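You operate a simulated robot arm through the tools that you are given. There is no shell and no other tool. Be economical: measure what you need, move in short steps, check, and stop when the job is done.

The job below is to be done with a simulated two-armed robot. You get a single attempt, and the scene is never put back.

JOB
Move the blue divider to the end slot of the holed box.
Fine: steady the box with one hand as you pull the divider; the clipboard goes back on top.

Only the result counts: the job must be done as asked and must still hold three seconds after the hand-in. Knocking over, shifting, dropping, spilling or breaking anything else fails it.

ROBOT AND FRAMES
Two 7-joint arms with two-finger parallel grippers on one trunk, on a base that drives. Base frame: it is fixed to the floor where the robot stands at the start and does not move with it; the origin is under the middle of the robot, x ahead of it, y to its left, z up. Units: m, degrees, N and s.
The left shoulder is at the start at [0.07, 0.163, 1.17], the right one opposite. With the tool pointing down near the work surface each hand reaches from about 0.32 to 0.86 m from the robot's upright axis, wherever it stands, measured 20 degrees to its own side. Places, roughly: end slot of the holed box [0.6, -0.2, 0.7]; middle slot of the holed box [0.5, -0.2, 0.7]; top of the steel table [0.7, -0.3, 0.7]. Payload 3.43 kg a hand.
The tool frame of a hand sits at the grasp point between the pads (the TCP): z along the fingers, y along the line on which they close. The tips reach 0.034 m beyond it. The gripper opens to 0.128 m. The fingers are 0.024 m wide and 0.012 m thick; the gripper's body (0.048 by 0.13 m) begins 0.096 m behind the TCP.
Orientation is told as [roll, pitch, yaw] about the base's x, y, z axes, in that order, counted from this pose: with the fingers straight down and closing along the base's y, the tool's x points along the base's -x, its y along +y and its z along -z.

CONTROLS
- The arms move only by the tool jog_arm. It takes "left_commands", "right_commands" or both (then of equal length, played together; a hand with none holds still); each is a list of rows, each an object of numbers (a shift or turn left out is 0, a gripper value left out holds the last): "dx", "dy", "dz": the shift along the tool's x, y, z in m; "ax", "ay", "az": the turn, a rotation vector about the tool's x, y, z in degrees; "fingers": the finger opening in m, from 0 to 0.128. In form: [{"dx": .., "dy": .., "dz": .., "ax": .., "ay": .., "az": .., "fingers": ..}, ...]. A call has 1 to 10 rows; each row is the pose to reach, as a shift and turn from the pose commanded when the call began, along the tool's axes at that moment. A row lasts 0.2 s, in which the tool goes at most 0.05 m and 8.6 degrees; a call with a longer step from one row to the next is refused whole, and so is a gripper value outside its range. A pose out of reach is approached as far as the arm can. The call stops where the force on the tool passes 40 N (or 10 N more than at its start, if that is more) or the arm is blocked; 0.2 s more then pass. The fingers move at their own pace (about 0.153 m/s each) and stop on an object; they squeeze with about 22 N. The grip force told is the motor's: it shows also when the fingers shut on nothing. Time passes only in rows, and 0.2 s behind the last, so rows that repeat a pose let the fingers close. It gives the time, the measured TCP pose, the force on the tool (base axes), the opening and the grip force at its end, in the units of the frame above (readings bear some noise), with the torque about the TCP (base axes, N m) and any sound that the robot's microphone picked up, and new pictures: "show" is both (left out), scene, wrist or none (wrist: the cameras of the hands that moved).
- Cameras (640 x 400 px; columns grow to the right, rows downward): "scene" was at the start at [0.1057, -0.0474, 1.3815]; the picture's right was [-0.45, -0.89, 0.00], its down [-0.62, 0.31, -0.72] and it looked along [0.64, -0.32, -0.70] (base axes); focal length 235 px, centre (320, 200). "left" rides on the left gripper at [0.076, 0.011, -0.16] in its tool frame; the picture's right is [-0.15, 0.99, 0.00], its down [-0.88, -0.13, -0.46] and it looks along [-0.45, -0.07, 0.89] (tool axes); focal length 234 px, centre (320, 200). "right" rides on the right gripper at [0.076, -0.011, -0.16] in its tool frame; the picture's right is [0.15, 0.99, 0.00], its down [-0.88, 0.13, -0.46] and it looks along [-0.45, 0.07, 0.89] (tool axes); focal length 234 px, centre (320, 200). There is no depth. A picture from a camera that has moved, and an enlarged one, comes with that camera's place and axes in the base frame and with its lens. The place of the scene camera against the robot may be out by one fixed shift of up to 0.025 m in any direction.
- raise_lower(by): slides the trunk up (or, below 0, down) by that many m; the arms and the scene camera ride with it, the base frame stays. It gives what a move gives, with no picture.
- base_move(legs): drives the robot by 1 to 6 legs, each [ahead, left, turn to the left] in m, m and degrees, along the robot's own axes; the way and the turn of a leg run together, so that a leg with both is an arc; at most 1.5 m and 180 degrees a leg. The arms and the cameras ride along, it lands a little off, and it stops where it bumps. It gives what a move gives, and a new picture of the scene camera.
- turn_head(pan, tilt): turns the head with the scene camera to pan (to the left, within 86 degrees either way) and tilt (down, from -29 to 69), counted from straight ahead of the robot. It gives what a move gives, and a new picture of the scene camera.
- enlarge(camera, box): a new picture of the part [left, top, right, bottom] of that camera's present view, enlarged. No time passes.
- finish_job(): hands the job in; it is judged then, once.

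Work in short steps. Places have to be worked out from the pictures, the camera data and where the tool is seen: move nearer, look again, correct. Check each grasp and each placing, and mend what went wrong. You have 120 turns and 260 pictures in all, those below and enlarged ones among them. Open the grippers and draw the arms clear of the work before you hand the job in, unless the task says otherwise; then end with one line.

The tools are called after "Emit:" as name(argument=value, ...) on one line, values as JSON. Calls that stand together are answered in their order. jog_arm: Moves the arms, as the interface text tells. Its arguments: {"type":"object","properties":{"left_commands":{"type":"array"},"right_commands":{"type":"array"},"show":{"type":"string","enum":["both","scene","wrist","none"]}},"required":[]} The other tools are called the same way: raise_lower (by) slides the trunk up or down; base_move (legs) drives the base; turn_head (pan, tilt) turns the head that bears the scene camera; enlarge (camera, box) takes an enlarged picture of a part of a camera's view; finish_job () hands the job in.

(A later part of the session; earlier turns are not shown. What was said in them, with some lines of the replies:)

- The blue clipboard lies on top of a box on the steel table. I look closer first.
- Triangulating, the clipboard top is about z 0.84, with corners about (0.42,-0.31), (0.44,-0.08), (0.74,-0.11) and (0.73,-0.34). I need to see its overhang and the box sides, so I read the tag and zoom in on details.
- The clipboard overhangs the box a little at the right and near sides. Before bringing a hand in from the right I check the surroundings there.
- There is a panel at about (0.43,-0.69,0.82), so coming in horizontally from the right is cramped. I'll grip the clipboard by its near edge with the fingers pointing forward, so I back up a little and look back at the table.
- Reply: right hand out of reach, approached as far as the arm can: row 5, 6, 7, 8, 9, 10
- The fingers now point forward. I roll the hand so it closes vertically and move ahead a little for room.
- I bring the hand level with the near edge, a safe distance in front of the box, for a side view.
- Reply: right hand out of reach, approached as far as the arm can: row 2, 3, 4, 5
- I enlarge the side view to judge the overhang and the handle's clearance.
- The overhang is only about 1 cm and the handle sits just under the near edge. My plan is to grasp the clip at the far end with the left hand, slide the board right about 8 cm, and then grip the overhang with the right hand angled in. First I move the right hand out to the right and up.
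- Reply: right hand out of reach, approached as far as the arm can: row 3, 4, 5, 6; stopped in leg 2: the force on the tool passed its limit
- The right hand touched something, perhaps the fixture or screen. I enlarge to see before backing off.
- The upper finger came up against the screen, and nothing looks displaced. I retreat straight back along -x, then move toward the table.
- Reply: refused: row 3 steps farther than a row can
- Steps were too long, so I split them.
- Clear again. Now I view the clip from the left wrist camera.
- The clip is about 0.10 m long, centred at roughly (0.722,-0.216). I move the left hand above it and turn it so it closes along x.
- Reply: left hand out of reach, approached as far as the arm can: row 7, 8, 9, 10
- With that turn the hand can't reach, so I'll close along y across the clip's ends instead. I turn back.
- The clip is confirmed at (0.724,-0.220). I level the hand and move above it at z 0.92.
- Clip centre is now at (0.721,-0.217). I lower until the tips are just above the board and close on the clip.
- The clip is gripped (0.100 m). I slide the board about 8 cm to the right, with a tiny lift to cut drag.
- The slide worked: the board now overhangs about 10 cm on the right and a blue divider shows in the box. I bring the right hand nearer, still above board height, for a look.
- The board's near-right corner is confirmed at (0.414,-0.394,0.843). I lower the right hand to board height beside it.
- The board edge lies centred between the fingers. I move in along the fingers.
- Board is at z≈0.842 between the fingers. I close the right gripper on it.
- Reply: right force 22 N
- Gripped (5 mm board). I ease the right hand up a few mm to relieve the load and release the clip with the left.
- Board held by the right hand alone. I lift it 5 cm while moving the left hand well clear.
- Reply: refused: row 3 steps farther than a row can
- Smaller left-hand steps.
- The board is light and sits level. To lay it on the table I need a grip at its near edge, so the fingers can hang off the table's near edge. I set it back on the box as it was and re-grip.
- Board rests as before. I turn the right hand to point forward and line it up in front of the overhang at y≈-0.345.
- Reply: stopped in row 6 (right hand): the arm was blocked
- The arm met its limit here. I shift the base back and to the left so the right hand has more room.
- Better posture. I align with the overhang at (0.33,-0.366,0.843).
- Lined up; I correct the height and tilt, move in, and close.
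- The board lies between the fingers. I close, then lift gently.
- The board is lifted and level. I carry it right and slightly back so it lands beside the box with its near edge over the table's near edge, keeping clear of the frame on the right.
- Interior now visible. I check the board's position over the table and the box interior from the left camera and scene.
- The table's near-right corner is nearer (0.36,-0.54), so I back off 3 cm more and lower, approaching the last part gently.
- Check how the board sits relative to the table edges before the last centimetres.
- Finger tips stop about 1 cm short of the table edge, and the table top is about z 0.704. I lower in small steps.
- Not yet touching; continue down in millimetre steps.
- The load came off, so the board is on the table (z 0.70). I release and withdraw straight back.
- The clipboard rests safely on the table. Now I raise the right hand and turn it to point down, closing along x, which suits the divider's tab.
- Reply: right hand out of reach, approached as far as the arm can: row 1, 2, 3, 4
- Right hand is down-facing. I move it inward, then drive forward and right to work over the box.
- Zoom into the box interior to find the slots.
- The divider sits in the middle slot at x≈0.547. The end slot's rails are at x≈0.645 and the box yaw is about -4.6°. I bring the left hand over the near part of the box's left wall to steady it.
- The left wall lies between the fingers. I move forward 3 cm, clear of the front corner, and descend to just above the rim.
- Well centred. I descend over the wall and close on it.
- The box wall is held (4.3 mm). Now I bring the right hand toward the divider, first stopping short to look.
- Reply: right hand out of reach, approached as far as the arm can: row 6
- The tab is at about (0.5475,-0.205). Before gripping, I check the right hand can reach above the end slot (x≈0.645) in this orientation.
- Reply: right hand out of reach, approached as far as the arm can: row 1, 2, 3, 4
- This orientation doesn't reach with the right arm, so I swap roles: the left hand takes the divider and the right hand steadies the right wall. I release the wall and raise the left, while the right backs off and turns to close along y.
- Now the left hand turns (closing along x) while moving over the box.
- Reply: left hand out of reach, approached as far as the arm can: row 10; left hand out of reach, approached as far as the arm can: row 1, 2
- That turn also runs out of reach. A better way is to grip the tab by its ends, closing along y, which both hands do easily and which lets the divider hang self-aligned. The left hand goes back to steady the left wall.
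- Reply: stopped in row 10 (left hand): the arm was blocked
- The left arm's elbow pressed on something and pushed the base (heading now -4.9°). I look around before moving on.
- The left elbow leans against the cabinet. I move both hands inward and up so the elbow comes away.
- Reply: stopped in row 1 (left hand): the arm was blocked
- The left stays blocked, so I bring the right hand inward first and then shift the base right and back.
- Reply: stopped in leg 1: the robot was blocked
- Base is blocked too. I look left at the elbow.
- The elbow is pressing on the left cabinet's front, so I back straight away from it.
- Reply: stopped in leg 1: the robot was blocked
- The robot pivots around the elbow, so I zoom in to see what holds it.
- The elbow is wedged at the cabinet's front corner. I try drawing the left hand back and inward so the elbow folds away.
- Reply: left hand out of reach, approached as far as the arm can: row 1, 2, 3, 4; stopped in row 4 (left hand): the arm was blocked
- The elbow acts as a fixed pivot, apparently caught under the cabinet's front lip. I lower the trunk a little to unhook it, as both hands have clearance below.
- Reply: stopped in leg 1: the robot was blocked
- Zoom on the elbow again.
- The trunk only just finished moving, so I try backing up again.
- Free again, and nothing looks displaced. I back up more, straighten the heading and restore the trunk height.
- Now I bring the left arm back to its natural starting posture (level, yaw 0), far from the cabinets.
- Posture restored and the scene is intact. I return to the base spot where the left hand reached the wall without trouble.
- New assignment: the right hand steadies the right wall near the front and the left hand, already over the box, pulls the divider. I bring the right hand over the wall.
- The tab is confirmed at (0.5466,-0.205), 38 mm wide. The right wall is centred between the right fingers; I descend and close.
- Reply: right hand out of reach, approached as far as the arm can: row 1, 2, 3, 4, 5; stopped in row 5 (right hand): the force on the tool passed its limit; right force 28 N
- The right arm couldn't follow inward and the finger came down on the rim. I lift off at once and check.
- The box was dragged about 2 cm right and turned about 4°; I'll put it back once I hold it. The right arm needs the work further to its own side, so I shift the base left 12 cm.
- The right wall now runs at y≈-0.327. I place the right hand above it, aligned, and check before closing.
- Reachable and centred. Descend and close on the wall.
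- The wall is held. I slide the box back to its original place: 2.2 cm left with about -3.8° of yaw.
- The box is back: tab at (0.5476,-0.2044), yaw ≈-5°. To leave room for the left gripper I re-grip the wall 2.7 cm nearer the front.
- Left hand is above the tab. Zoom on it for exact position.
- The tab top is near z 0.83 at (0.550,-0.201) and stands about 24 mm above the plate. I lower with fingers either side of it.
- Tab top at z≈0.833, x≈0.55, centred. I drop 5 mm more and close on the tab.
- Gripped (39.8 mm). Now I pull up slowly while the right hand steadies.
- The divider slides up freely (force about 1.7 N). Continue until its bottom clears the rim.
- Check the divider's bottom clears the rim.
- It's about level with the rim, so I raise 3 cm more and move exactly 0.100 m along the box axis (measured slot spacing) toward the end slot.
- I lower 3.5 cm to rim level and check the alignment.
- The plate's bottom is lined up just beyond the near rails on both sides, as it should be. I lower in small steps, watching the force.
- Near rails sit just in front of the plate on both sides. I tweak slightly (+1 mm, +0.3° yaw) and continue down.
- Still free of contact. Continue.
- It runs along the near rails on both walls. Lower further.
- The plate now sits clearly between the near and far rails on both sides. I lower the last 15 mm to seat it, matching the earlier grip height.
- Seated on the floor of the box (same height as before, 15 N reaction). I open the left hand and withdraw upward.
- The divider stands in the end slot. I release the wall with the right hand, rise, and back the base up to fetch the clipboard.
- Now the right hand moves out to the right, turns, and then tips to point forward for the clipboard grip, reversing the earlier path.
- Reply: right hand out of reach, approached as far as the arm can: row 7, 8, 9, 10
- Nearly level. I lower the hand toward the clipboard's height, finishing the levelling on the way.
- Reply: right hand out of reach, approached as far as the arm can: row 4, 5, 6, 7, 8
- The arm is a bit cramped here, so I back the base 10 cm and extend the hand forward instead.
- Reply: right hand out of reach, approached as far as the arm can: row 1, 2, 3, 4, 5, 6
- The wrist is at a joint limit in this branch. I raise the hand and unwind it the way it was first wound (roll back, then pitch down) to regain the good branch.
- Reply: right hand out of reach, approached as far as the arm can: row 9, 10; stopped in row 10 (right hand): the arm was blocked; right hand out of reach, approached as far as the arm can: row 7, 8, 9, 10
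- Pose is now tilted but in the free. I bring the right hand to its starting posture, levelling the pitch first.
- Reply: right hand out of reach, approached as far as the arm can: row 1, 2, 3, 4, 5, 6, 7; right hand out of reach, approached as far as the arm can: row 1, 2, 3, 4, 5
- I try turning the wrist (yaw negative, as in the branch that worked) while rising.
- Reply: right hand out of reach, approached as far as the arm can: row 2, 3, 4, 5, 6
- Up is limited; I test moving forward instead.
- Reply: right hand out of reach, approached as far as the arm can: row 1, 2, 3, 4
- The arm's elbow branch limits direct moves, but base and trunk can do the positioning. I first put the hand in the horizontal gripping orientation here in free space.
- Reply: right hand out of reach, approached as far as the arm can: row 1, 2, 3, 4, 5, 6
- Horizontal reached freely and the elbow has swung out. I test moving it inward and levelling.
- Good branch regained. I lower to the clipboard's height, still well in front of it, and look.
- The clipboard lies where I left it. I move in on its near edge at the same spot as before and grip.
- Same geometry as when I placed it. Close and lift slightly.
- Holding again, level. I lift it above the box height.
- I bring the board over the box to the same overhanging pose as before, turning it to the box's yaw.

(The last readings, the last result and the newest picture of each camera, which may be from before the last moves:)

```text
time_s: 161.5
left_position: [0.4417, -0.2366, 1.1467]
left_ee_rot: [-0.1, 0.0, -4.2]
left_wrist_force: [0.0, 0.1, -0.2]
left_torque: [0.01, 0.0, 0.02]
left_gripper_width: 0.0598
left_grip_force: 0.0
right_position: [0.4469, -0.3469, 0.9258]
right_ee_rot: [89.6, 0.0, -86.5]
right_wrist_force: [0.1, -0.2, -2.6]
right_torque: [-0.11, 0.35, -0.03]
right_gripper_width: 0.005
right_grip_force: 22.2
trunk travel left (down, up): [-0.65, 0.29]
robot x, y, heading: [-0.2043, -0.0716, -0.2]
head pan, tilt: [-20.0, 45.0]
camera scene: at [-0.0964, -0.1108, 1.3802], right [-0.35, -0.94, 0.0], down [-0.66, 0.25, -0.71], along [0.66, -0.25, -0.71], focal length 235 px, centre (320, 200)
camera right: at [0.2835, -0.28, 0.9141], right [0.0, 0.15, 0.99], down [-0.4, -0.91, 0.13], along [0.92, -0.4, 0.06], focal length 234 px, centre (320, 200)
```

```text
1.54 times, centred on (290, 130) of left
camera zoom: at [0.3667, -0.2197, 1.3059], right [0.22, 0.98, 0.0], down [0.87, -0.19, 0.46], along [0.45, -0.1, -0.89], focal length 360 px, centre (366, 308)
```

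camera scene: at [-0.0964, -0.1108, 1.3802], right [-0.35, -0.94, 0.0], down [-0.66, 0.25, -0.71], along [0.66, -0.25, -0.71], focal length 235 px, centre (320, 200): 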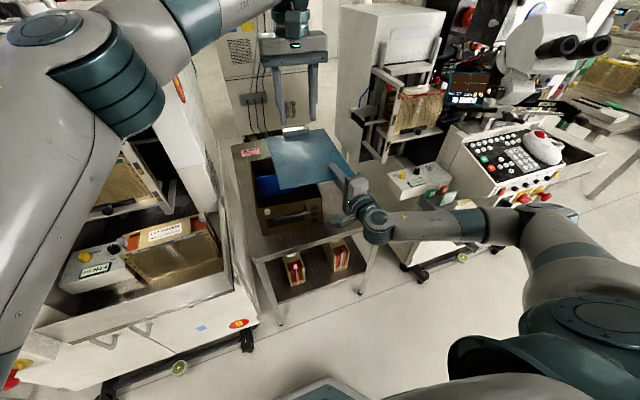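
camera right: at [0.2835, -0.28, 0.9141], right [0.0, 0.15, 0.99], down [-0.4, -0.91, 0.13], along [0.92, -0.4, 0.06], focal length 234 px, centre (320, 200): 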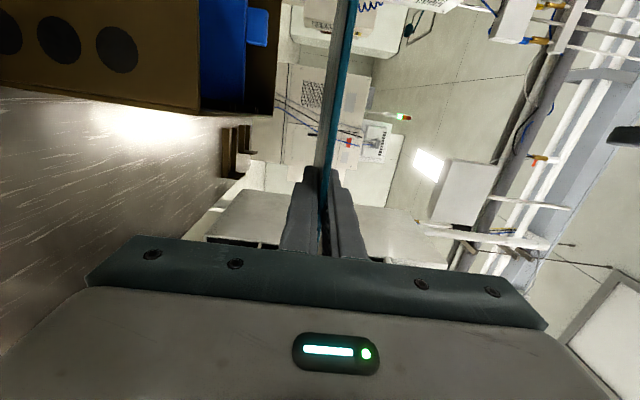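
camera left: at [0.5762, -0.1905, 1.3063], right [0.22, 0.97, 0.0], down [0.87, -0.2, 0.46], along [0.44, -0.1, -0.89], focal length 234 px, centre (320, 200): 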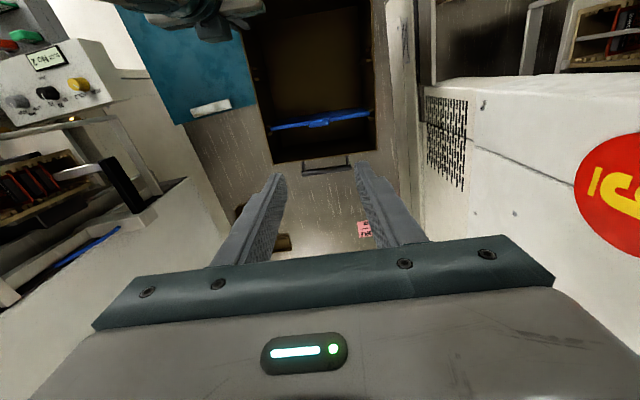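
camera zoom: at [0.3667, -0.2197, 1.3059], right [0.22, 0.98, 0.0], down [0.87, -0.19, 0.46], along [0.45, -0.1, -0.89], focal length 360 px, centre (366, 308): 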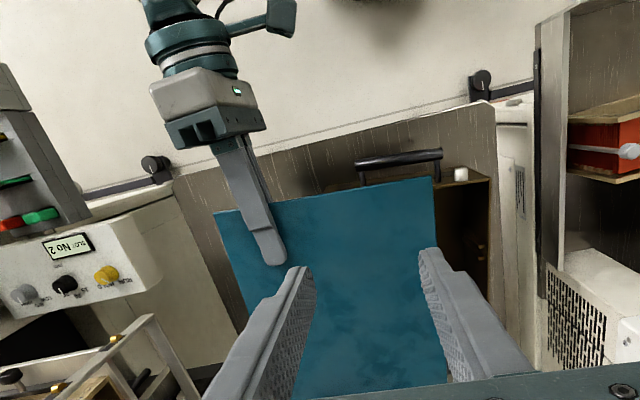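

The board is aligned with the box (yaw ≈-4.5°, corner at (0.414,-0.391)). I lower it onto the rim.

Emit:
jog_arm(right_commands=[{"dy": -0.03}, {"dy": -0.06}, {"dy": -0.075}, {"dy": -0.08}, {"dy": -0.082}], show="none")

Emit:
jog_arm(right_commands=[{"dy": -0.001}, {"dy": -0.001}], show="both")

```text
time_s: 162.7
left_position: [0.441, -0.2377, 1.1465]
left_ee_rot: [-0.1, 0.0, -4.2]
left_wrist_force: [1.0, 0.5, 0.2]
left_torque: [0.02, 0.0, 0.01]
left_gripper_width: 0.0599
left_grip_force: 0.0
right_position: [0.4475, -0.3464, 0.8446]
right_ee_rot: [89.7, 0.0, -86.5]
right_wrist_force: [0.4, -0.2, -2.0]
right_torque: [-0.14, 0.36, 0.04]
right_gripper_width: 0.0046
right_grip_force: 22.4
trunk travel left (down, up): [-0.65, 0.29]
robot x, y, heading: [-0.2014, -0.0739, -0.5]
head pan, tilt: [-20.0, 45.0]
```

```text
time_s: 163.3
left_position: [0.4418, -0.2363, 1.1465]
left_ee_rot: [-0.1, -0.1, -4.2]
left_wrist_force: [0.0, 0.0, 0.4]
left_torque: [0.0, 0.02, -0.03]
left_gripper_width: 0.06
left_grip_force: 0.1
right_position: [0.4472, -0.3469, 0.8435]
right_ee_rot: [89.6, 0.0, -86.6]
right_wrist_force: [-0.7, -0.7, 0.2]
right_torque: [0.11, -0.2, 0.05]
right_gripper_width: 0.0046
right_grip_force: 21.6
trunk travel left (down, up): [-0.65, 0.29]
robot x, y, heading: [-0.2049, -0.0732, -0.4]
head pan, tilt: [-20.0, 45.0]
camera scene: at [-0.0971, -0.1112, 1.3803], right [-0.35, -0.94, 0.0], down [-0.66, 0.25, -0.71], along [0.66, -0.25, -0.71], focal length 235 px, centre (320, 200)
camera right: at [0.2838, -0.2812, 0.8333], right [0.0, 0.15, 0.99], down [-0.4, -0.91, 0.13], along [0.92, -0.4, 0.06], focal length 234 px, centre (320, 200)
```

scene: 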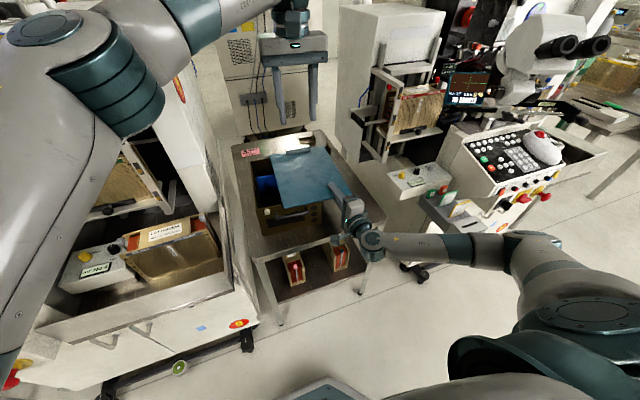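
right: 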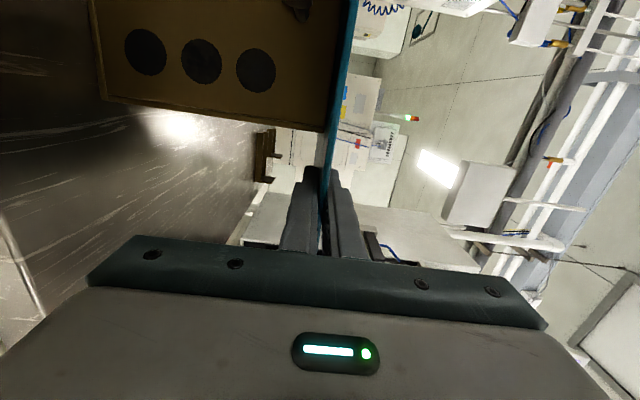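

The rim carries the board. I release, withdraw, and raise the right hand out to the side.

Emit:
jog_arm(right_commands=[{"fingers": 0.04}, {}, {"dz": -0.03}, {"dz": -0.07}, {"dz": -0.11}, {"dz": -0.15}, {"dz": -0.15, "dy": 0.04}, {"dz": -0.15, "dy": 0.08}, {"dz": -0.15, "dy": 0.12}, {"dz": -0.15, "dy": 0.16}], show="scene")

```text
time_s: 165.5
left_position: [0.4418, -0.2376, 1.1475]
left_ee_rot: [-0.1, 0.0, -4.1]
left_wrist_force: [-0.4, 0.4, 0.6]
left_torque: [-0.03, 0.0, -0.06]
left_gripper_width: 0.0601
left_grip_force: 0.1
right_position: [0.3342, -0.3673, 0.9752]
right_ee_rot: [89.6, 0.0, -86.5]
right_wrist_force: [0.1, 0.4, -0.5]
right_torque: [0.02, -0.03, -0.02]
right_gripper_width: 0.0399
right_grip_force: 0.0
right hand out of reach, approached as far as the arm can: row 9, 10
trunk travel left (down, up): [-0.65, 0.29]
robot x, y, heading: [-0.2068, -0.0712, -0.3]
head pan, tilt: [-20.0, 45.0]
camera scene: at [-0.0964, -0.1107, 1.3801], right [-0.35, -0.94, 0.0], down [-0.66, 0.25, -0.71], along [0.66, -0.25, -0.71], focal length 235 px, centre (320, 200)
```

scene: 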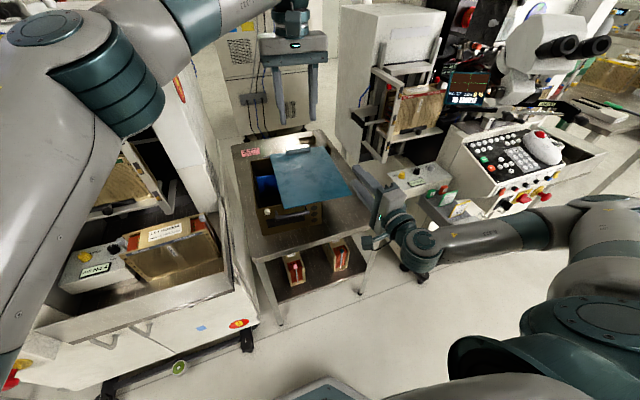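

Next the left hand must slide the board back by its clip. I pull the right hand back a bit, then drive to where the left reached the clip before.

Emit:
jog_arm(right_commands=[{"dz": -0.02, "dx": -0.01}, {"dz": -0.04, "dx": -0.03}, {"dz": -0.06, "dx": -0.05}], show="none")

Emit:
base_move(legs=[[0, -0.1, 0], [0.235, 0, 0]])

Emit:
enlarge(camera="left", box=[100, 0, 480, 260])

```text
time_s: 166.3
left_position: [0.4402, -0.2369, 1.1477]
left_ee_rot: [-0.1, -0.1, -4.2]
left_wrist_force: [0.2, -0.1, 0.1]
left_torque: [0.03, -0.02, 0.0]
left_gripper_width: 0.0602
left_grip_force: 0.1
right_position: [0.2873, -0.4312, 0.9605]
right_ee_rot: [89.8, -0.1, -86.4]
right_wrist_force: [-0.8, -0.7, -0.6]
right_torque: [0.01, -0.01, 0.0]
right_gripper_width: 0.04
right_grip_force: 0.1
right hand out of reach, approached as far as the arm can: row 1, 2, 3
trunk travel left (down, up): [-0.65, 0.29]
robot x, y, heading: [-0.207, -0.0716, -0.3]
head pan, tilt: [-20.0, 45.0]
```

```text
time_s: 168.8
left_position: [0.6756, -0.3386, 1.1467]
left_ee_rot: [0.0, -0.1, -4.4]
left_wrist_force: [0.4, 0.4, 0.8]
left_torque: [-0.03, -0.02, 0.01]
left_gripper_width: 0.06
left_grip_force: 0.1
right_position: [0.5224, -0.5326, 0.9596]
right_ee_rot: [89.8, 0.0, -86.6]
right_wrist_force: [0.3, 0.1, 0.0]
right_torque: [-0.03, 0.0, 0.0]
right_gripper_width: 0.0399
right_grip_force: 0.1
trunk travel left (down, up): [-0.65, 0.29]
robot x, y, heading: [0.0344, -0.1686, -0.6]
head pan, tilt: [-20.0, 45.0]
camera scene: at [0.1372, -0.212, 1.3803], right [-0.35, -0.94, 0.0], down [-0.66, 0.25, -0.71], along [0.66, -0.25, -0.71], focal length 235 px, centre (320, 200)
```

scene: 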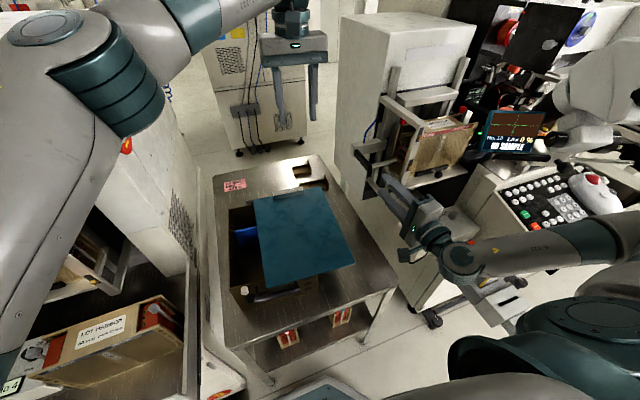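

```text
1.54 times, centred on (290, 130) of left
camera zoom: at [0.5999, -0.3219, 1.3063], right [0.22, 0.98, 0.0], down [0.87, -0.2, 0.46], along [0.45, -0.1, -0.89], focal length 360 px, centre (366, 308)
```

zoom: 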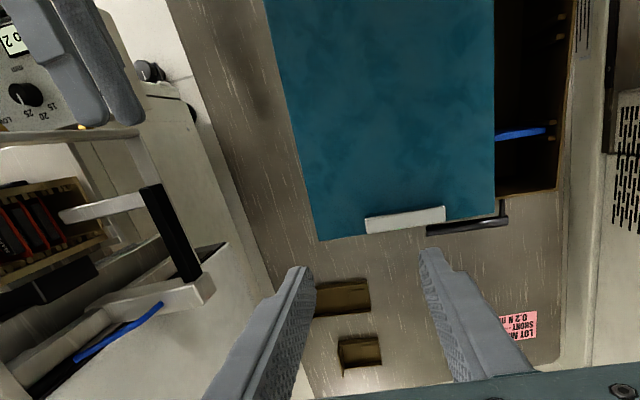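

The clip is at (0.718,-0.297). I bring the left hand above it with the fingers wide.

Emit:
jog_arm(left_commands=[{"dx": -0.01, "dy": 0.01, "dz": 0.03, "fingers": 0.128}, {"dx": -0.02, "dy": 0.02, "dz": 0.06}, {"dx": -0.03, "dy": 0.03, "dz": 0.1}, {"dx": -0.0397, "dy": 0.044, "dz": 0.14}, {"dx": -0.0397, "dy": 0.044, "dz": 0.18}, {"dx": -0.0397, "dy": 0.044, "dz": 0.217}], show="wrist")

```text
time_s: 170.2
left_position: [0.7185, -0.3026, 0.9283]
left_ee_rot: [-0.2, -0.1, -4.3]
left_wrist_force: [-1.6, 0.2, 0.0]
left_torque: [0.0, 0.02, 0.01]
left_gripper_width: 0.1281
left_grip_force: 0.0
right_position: [0.5231, -0.5334, 0.9605]
right_ee_rot: [89.7, 0.1, -86.6]
right_wrist_force: [0.2, 0.2, 0.0]
right_torque: [-0.01, 0.02, 0.0]
right_gripper_width: 0.0402
right_grip_force: 0.1
trunk travel left (down, up): [-0.65, 0.29]
robot x, y, heading: [0.0251, -0.1742, -0.2]
head pan, tilt: [-20.0, 45.0]
camera left: at [0.643, -0.2845, 1.0879], right [0.22, 0.98, 0.0], down [0.87, -0.2, 0.46], along [0.45, -0.1, -0.89], focal length 234 px, centre (320, 200)
```

left: 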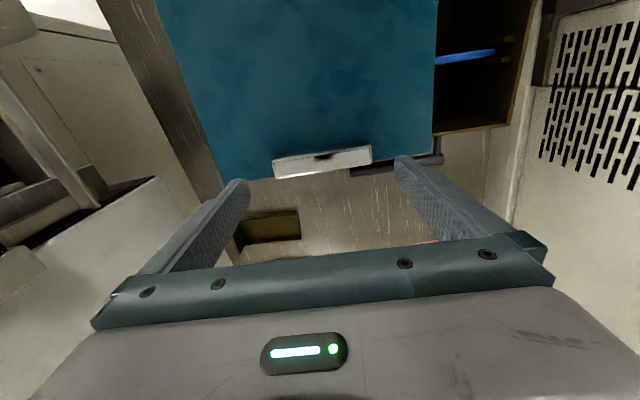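

Clip centre (0.7175,-0.298). I centre, lower and close on it.

Emit:
jog_arm(left_commands=[{"dy": 0.0045, "dz": 0.015, "az": 0.6}, {"dy": 0.0045, "dz": 0.03, "az": 0.6}, {"dy": 0.0045, "dz": 0.042, "az": 0.6}, {"dy": 0.0045, "dz": 0.042, "az": 0.6, "fingers": 0.09}, {"dy": 0.0045, "dz": 0.042, "az": 0.6}, {"dy": 0.0045, "dz": 0.042, "az": 0.6}], show="wrist")

```text
time_s: 171.6
left_position: [0.718, -0.2953, 0.8878]
left_ee_rot: [-0.2, 0.0, -4.8]
left_wrist_force: [-0.2, -1.2, 0.3]
left_torque: [-0.12, 0.05, 0.13]
left_gripper_width: 0.1002
left_grip_force: 22.1
right_position: [0.5213, -0.5326, 0.9594]
right_ee_rot: [89.8, -0.1, -86.6]
right_wrist_force: [0.2, 0.5, -0.4]
right_torque: [-0.02, -0.01, 0.0]
right_gripper_width: 0.0399
right_grip_force: 0.0
trunk travel left (down, up): [-0.65, 0.29]
robot x, y, heading: [0.0303, -0.1727, -0.3]
head pan, tilt: [-20.0, 45.0]
camera left: at [0.6437, -0.278, 1.0465], right [0.23, 0.97, 0.0], down [0.87, -0.21, 0.46], along [0.44, -0.11, -0.89], focal length 234 px, centre (320, 200)
```

left: 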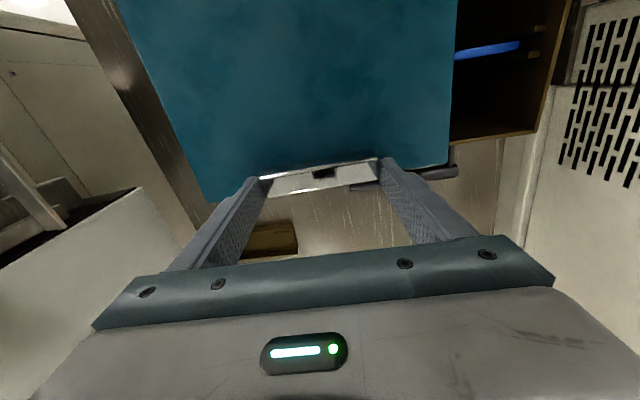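

Clip gripped. I slide the board left back to its original position (0.7206,-0.2163).

Emit:
jog_arm(left_commands=[{"dz": -0.001}, {"dy": 0.015, "dz": -0.002, "dx": 0.001}, {"dy": 0.03, "dz": -0.002, "dx": 0.002}, {"dy": 0.045, "dz": -0.002, "dx": 0.003}, {"dy": 0.06, "dz": -0.002, "dx": 0.004}, {"dy": 0.072, "dz": -0.002, "dx": 0.004}, {"dy": 0.079, "dz": -0.002, "dx": 0.004, "az": 0.3}, {"dy": 0.079, "dz": 0.0, "dx": 0.004, "az": 0.3}], show="both")

```text
time_s: 173.4
left_position: [0.7225, -0.2152, 0.8869]
left_ee_rot: [-0.1, -0.1, -5.3]
left_wrist_force: [-0.3, -0.3, -1.1]
left_torque: [-0.14, 0.08, -0.1]
left_gripper_width: 0.1
left_grip_force: 21.6
right_position: [0.5217, -0.5318, 0.9602]
right_ee_rot: [89.8, 0.1, -86.6]
right_wrist_force: [-0.3, 0.4, -0.2]
right_torque: [-0.02, 0.02, 0.01]
right_gripper_width: 0.0399
right_grip_force: 0.0
trunk travel left (down, up): [-0.65, 0.29]
robot x, y, heading: [0.0284, -0.1703, -0.4]
head pan, tilt: [-20.0, 45.0]
camera scene: at [0.1374, -0.2121, 1.3803], right [-0.35, -0.94, 0.0], down [-0.66, 0.25, -0.71], along [0.66, -0.25, -0.71], focal length 235 px, centre (320, 200)
camera left: at [0.6477, -0.1966, 1.0469], right [0.24, 0.97, 0.0], down [0.86, -0.21, 0.46], along [0.44, -0.11, -0.89], focal length 234 px, centre (320, 200)
```

scene: 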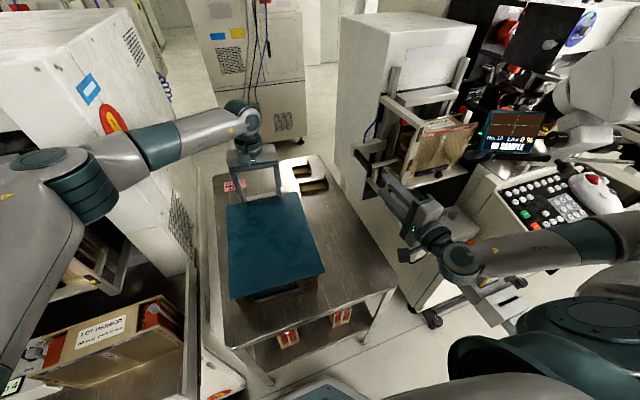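
left: 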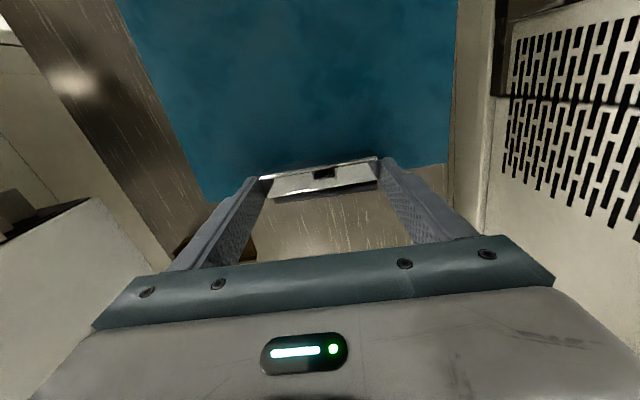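

Board is back in place on the box. I open the left hand, rise well clear and view the result.

Emit:
jog_arm(left_commands=[{"fingers": 0.128}, {}, {"dz": -0.03}, {"dz": -0.07}, {"dz": -0.11}, {"dz": -0.15}, {"dz": -0.19}, {"dz": -0.23}, {"dz": -0.27}], show="wrist")

Emit:
enlarge(camera="scene", box=[200, 140, 400, 360])

```text
time_s: 175.4
left_position: [0.7178, -0.219, 1.1576]
left_ee_rot: [-0.2, -0.1, -5.2]
left_wrist_force: [-0.3, -0.7, -0.5]
left_torque: [0.05, -0.03, 0.02]
left_gripper_width: 0.1281
left_grip_force: 0.1
right_position: [0.5215, -0.5342, 0.9596]
right_ee_rot: [89.8, -0.1, -86.6]
right_wrist_force: [0.0, 0.1, -0.1]
right_torque: [0.0, -0.02, 0.03]
right_gripper_width: 0.0397
right_grip_force: 0.0
trunk travel left (down, up): [-0.65, 0.29]
robot x, y, heading: [0.0299, -0.1728, -0.2]
head pan, tilt: [-20.0, 45.0]
camera left: at [0.6429, -0.2004, 1.3168], right [0.24, 0.97, 0.0], down [0.86, -0.21, 0.46], along [0.44, -0.11, -0.89], focal length 234 px, centre (320, 200)
```

left: 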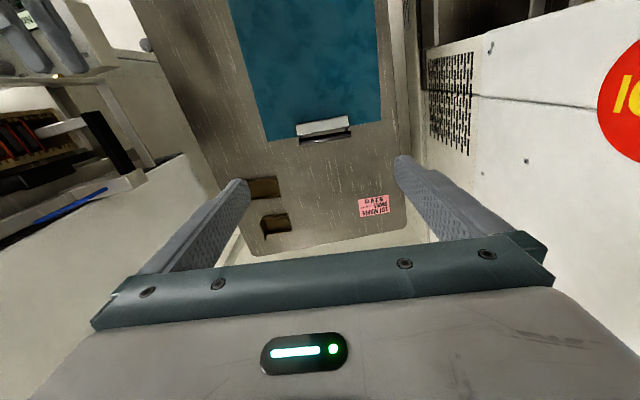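

```text
1.82 times, centred on (300, 250) of scene
camera zoom: at [0.136, -0.2126, 1.3803], right [-0.35, -0.94, 0.0], down [-0.66, 0.25, -0.71], along [0.66, -0.25, -0.71], focal length 428 px, centre (356, 109)
```

zoom: 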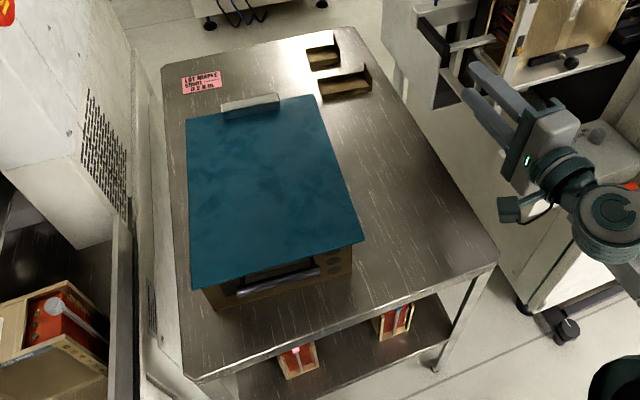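

The clipboard lies flat over the box, and the tag, trays and table are untouched. I back the robot straight away so both arms are clear, with grippers open.

Emit:
base_move(legs=[[-0.25, 0, 0]])

Emit:
jog_arm(right_commands=[{"fingers": 0.128}, {}], show="scene")

```text
time_s: 177.2
left_position: [0.4697, -0.2155, 1.1563]
left_ee_rot: [-0.1, -0.1, -5.1]
left_wrist_force: [-0.7, -0.3, 0.4]
left_torque: [0.0, -0.02, -0.02]
left_gripper_width: 0.128
left_grip_force: 0.0
right_position: [0.2731, -0.5296, 0.9601]
right_ee_rot: [89.9, -0.1, -86.5]
right_wrist_force: [0.9, 0.9, -0.7]
right_torque: [0.0, -0.03, -0.01]
right_gripper_width: 0.0401
right_grip_force: 0.1
trunk travel left (down, up): [-0.65, 0.29]
robot x, y, heading: [-0.2197, -0.169, -0.1]
head pan, tilt: [-20.0, 45.0]
camera scene: at [-0.1118, -0.2102, 1.3802], right [-0.35, -0.94, 0.0], down [-0.66, 0.25, -0.71], along [0.66, -0.25, -0.71], focal length 235 px, centre (320, 200)
```

scene: 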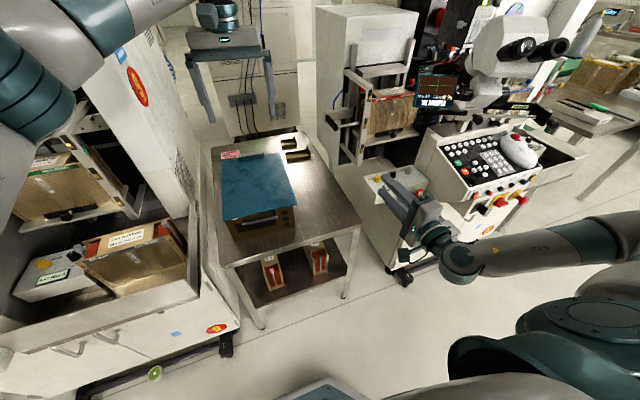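

```text
time_s: 177.8
left_position: [0.4699, -0.2162, 1.1573]
left_ee_rot: [-0.1, -0.1, -5.2]
left_wrist_force: [0.2, -0.6, 0.7]
left_torque: [0.02, -0.01, 0.04]
left_gripper_width: 0.1281
left_grip_force: 0.1
right_position: [0.2724, -0.5295, 0.9593]
right_ee_rot: [89.8, 0.0, -86.5]
right_wrist_force: [-0.2, 0.0, 0.0]
right_torque: [0.01, 0.02, -0.03]
right_gripper_width: 0.128
right_grip_force: 0.2
trunk travel left (down, up): [-0.65, 0.29]
robot x, y, heading: [-0.2157, -0.1726, -0.4]
head pan, tilt: [-20.0, 45.0]
camera scene: at [-0.1124, -0.2101, 1.3803], right [-0.35, -0.94, 0.0], down [-0.66, 0.25, -0.71], along [0.66, -0.25, -0.71], focal length 235 px, centre (320, 200)
```

scene: 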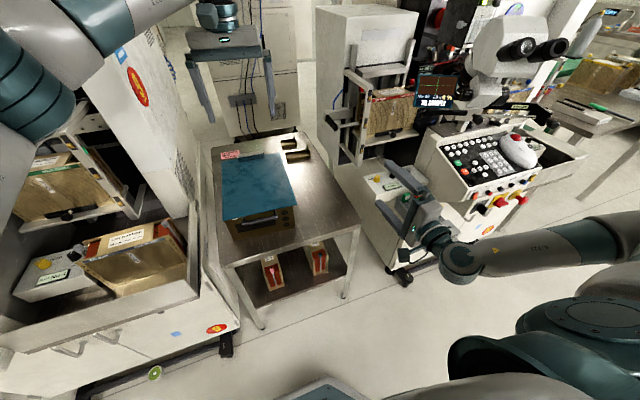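

Everything is in place and the arms are clear, so I hand the job in.

Emit:
finish_job()

```text
The job is handed in.
```

The blue divider is now seated in the end slot of the holed box, pulled while my right hand steadied the box, and the clipboard is back on top; along the way I dragged the box about 2 cm and slid it back to within a few millimetres by camera, and the arms touched the right-hand screen and the left cabinet, with no displacement visible.
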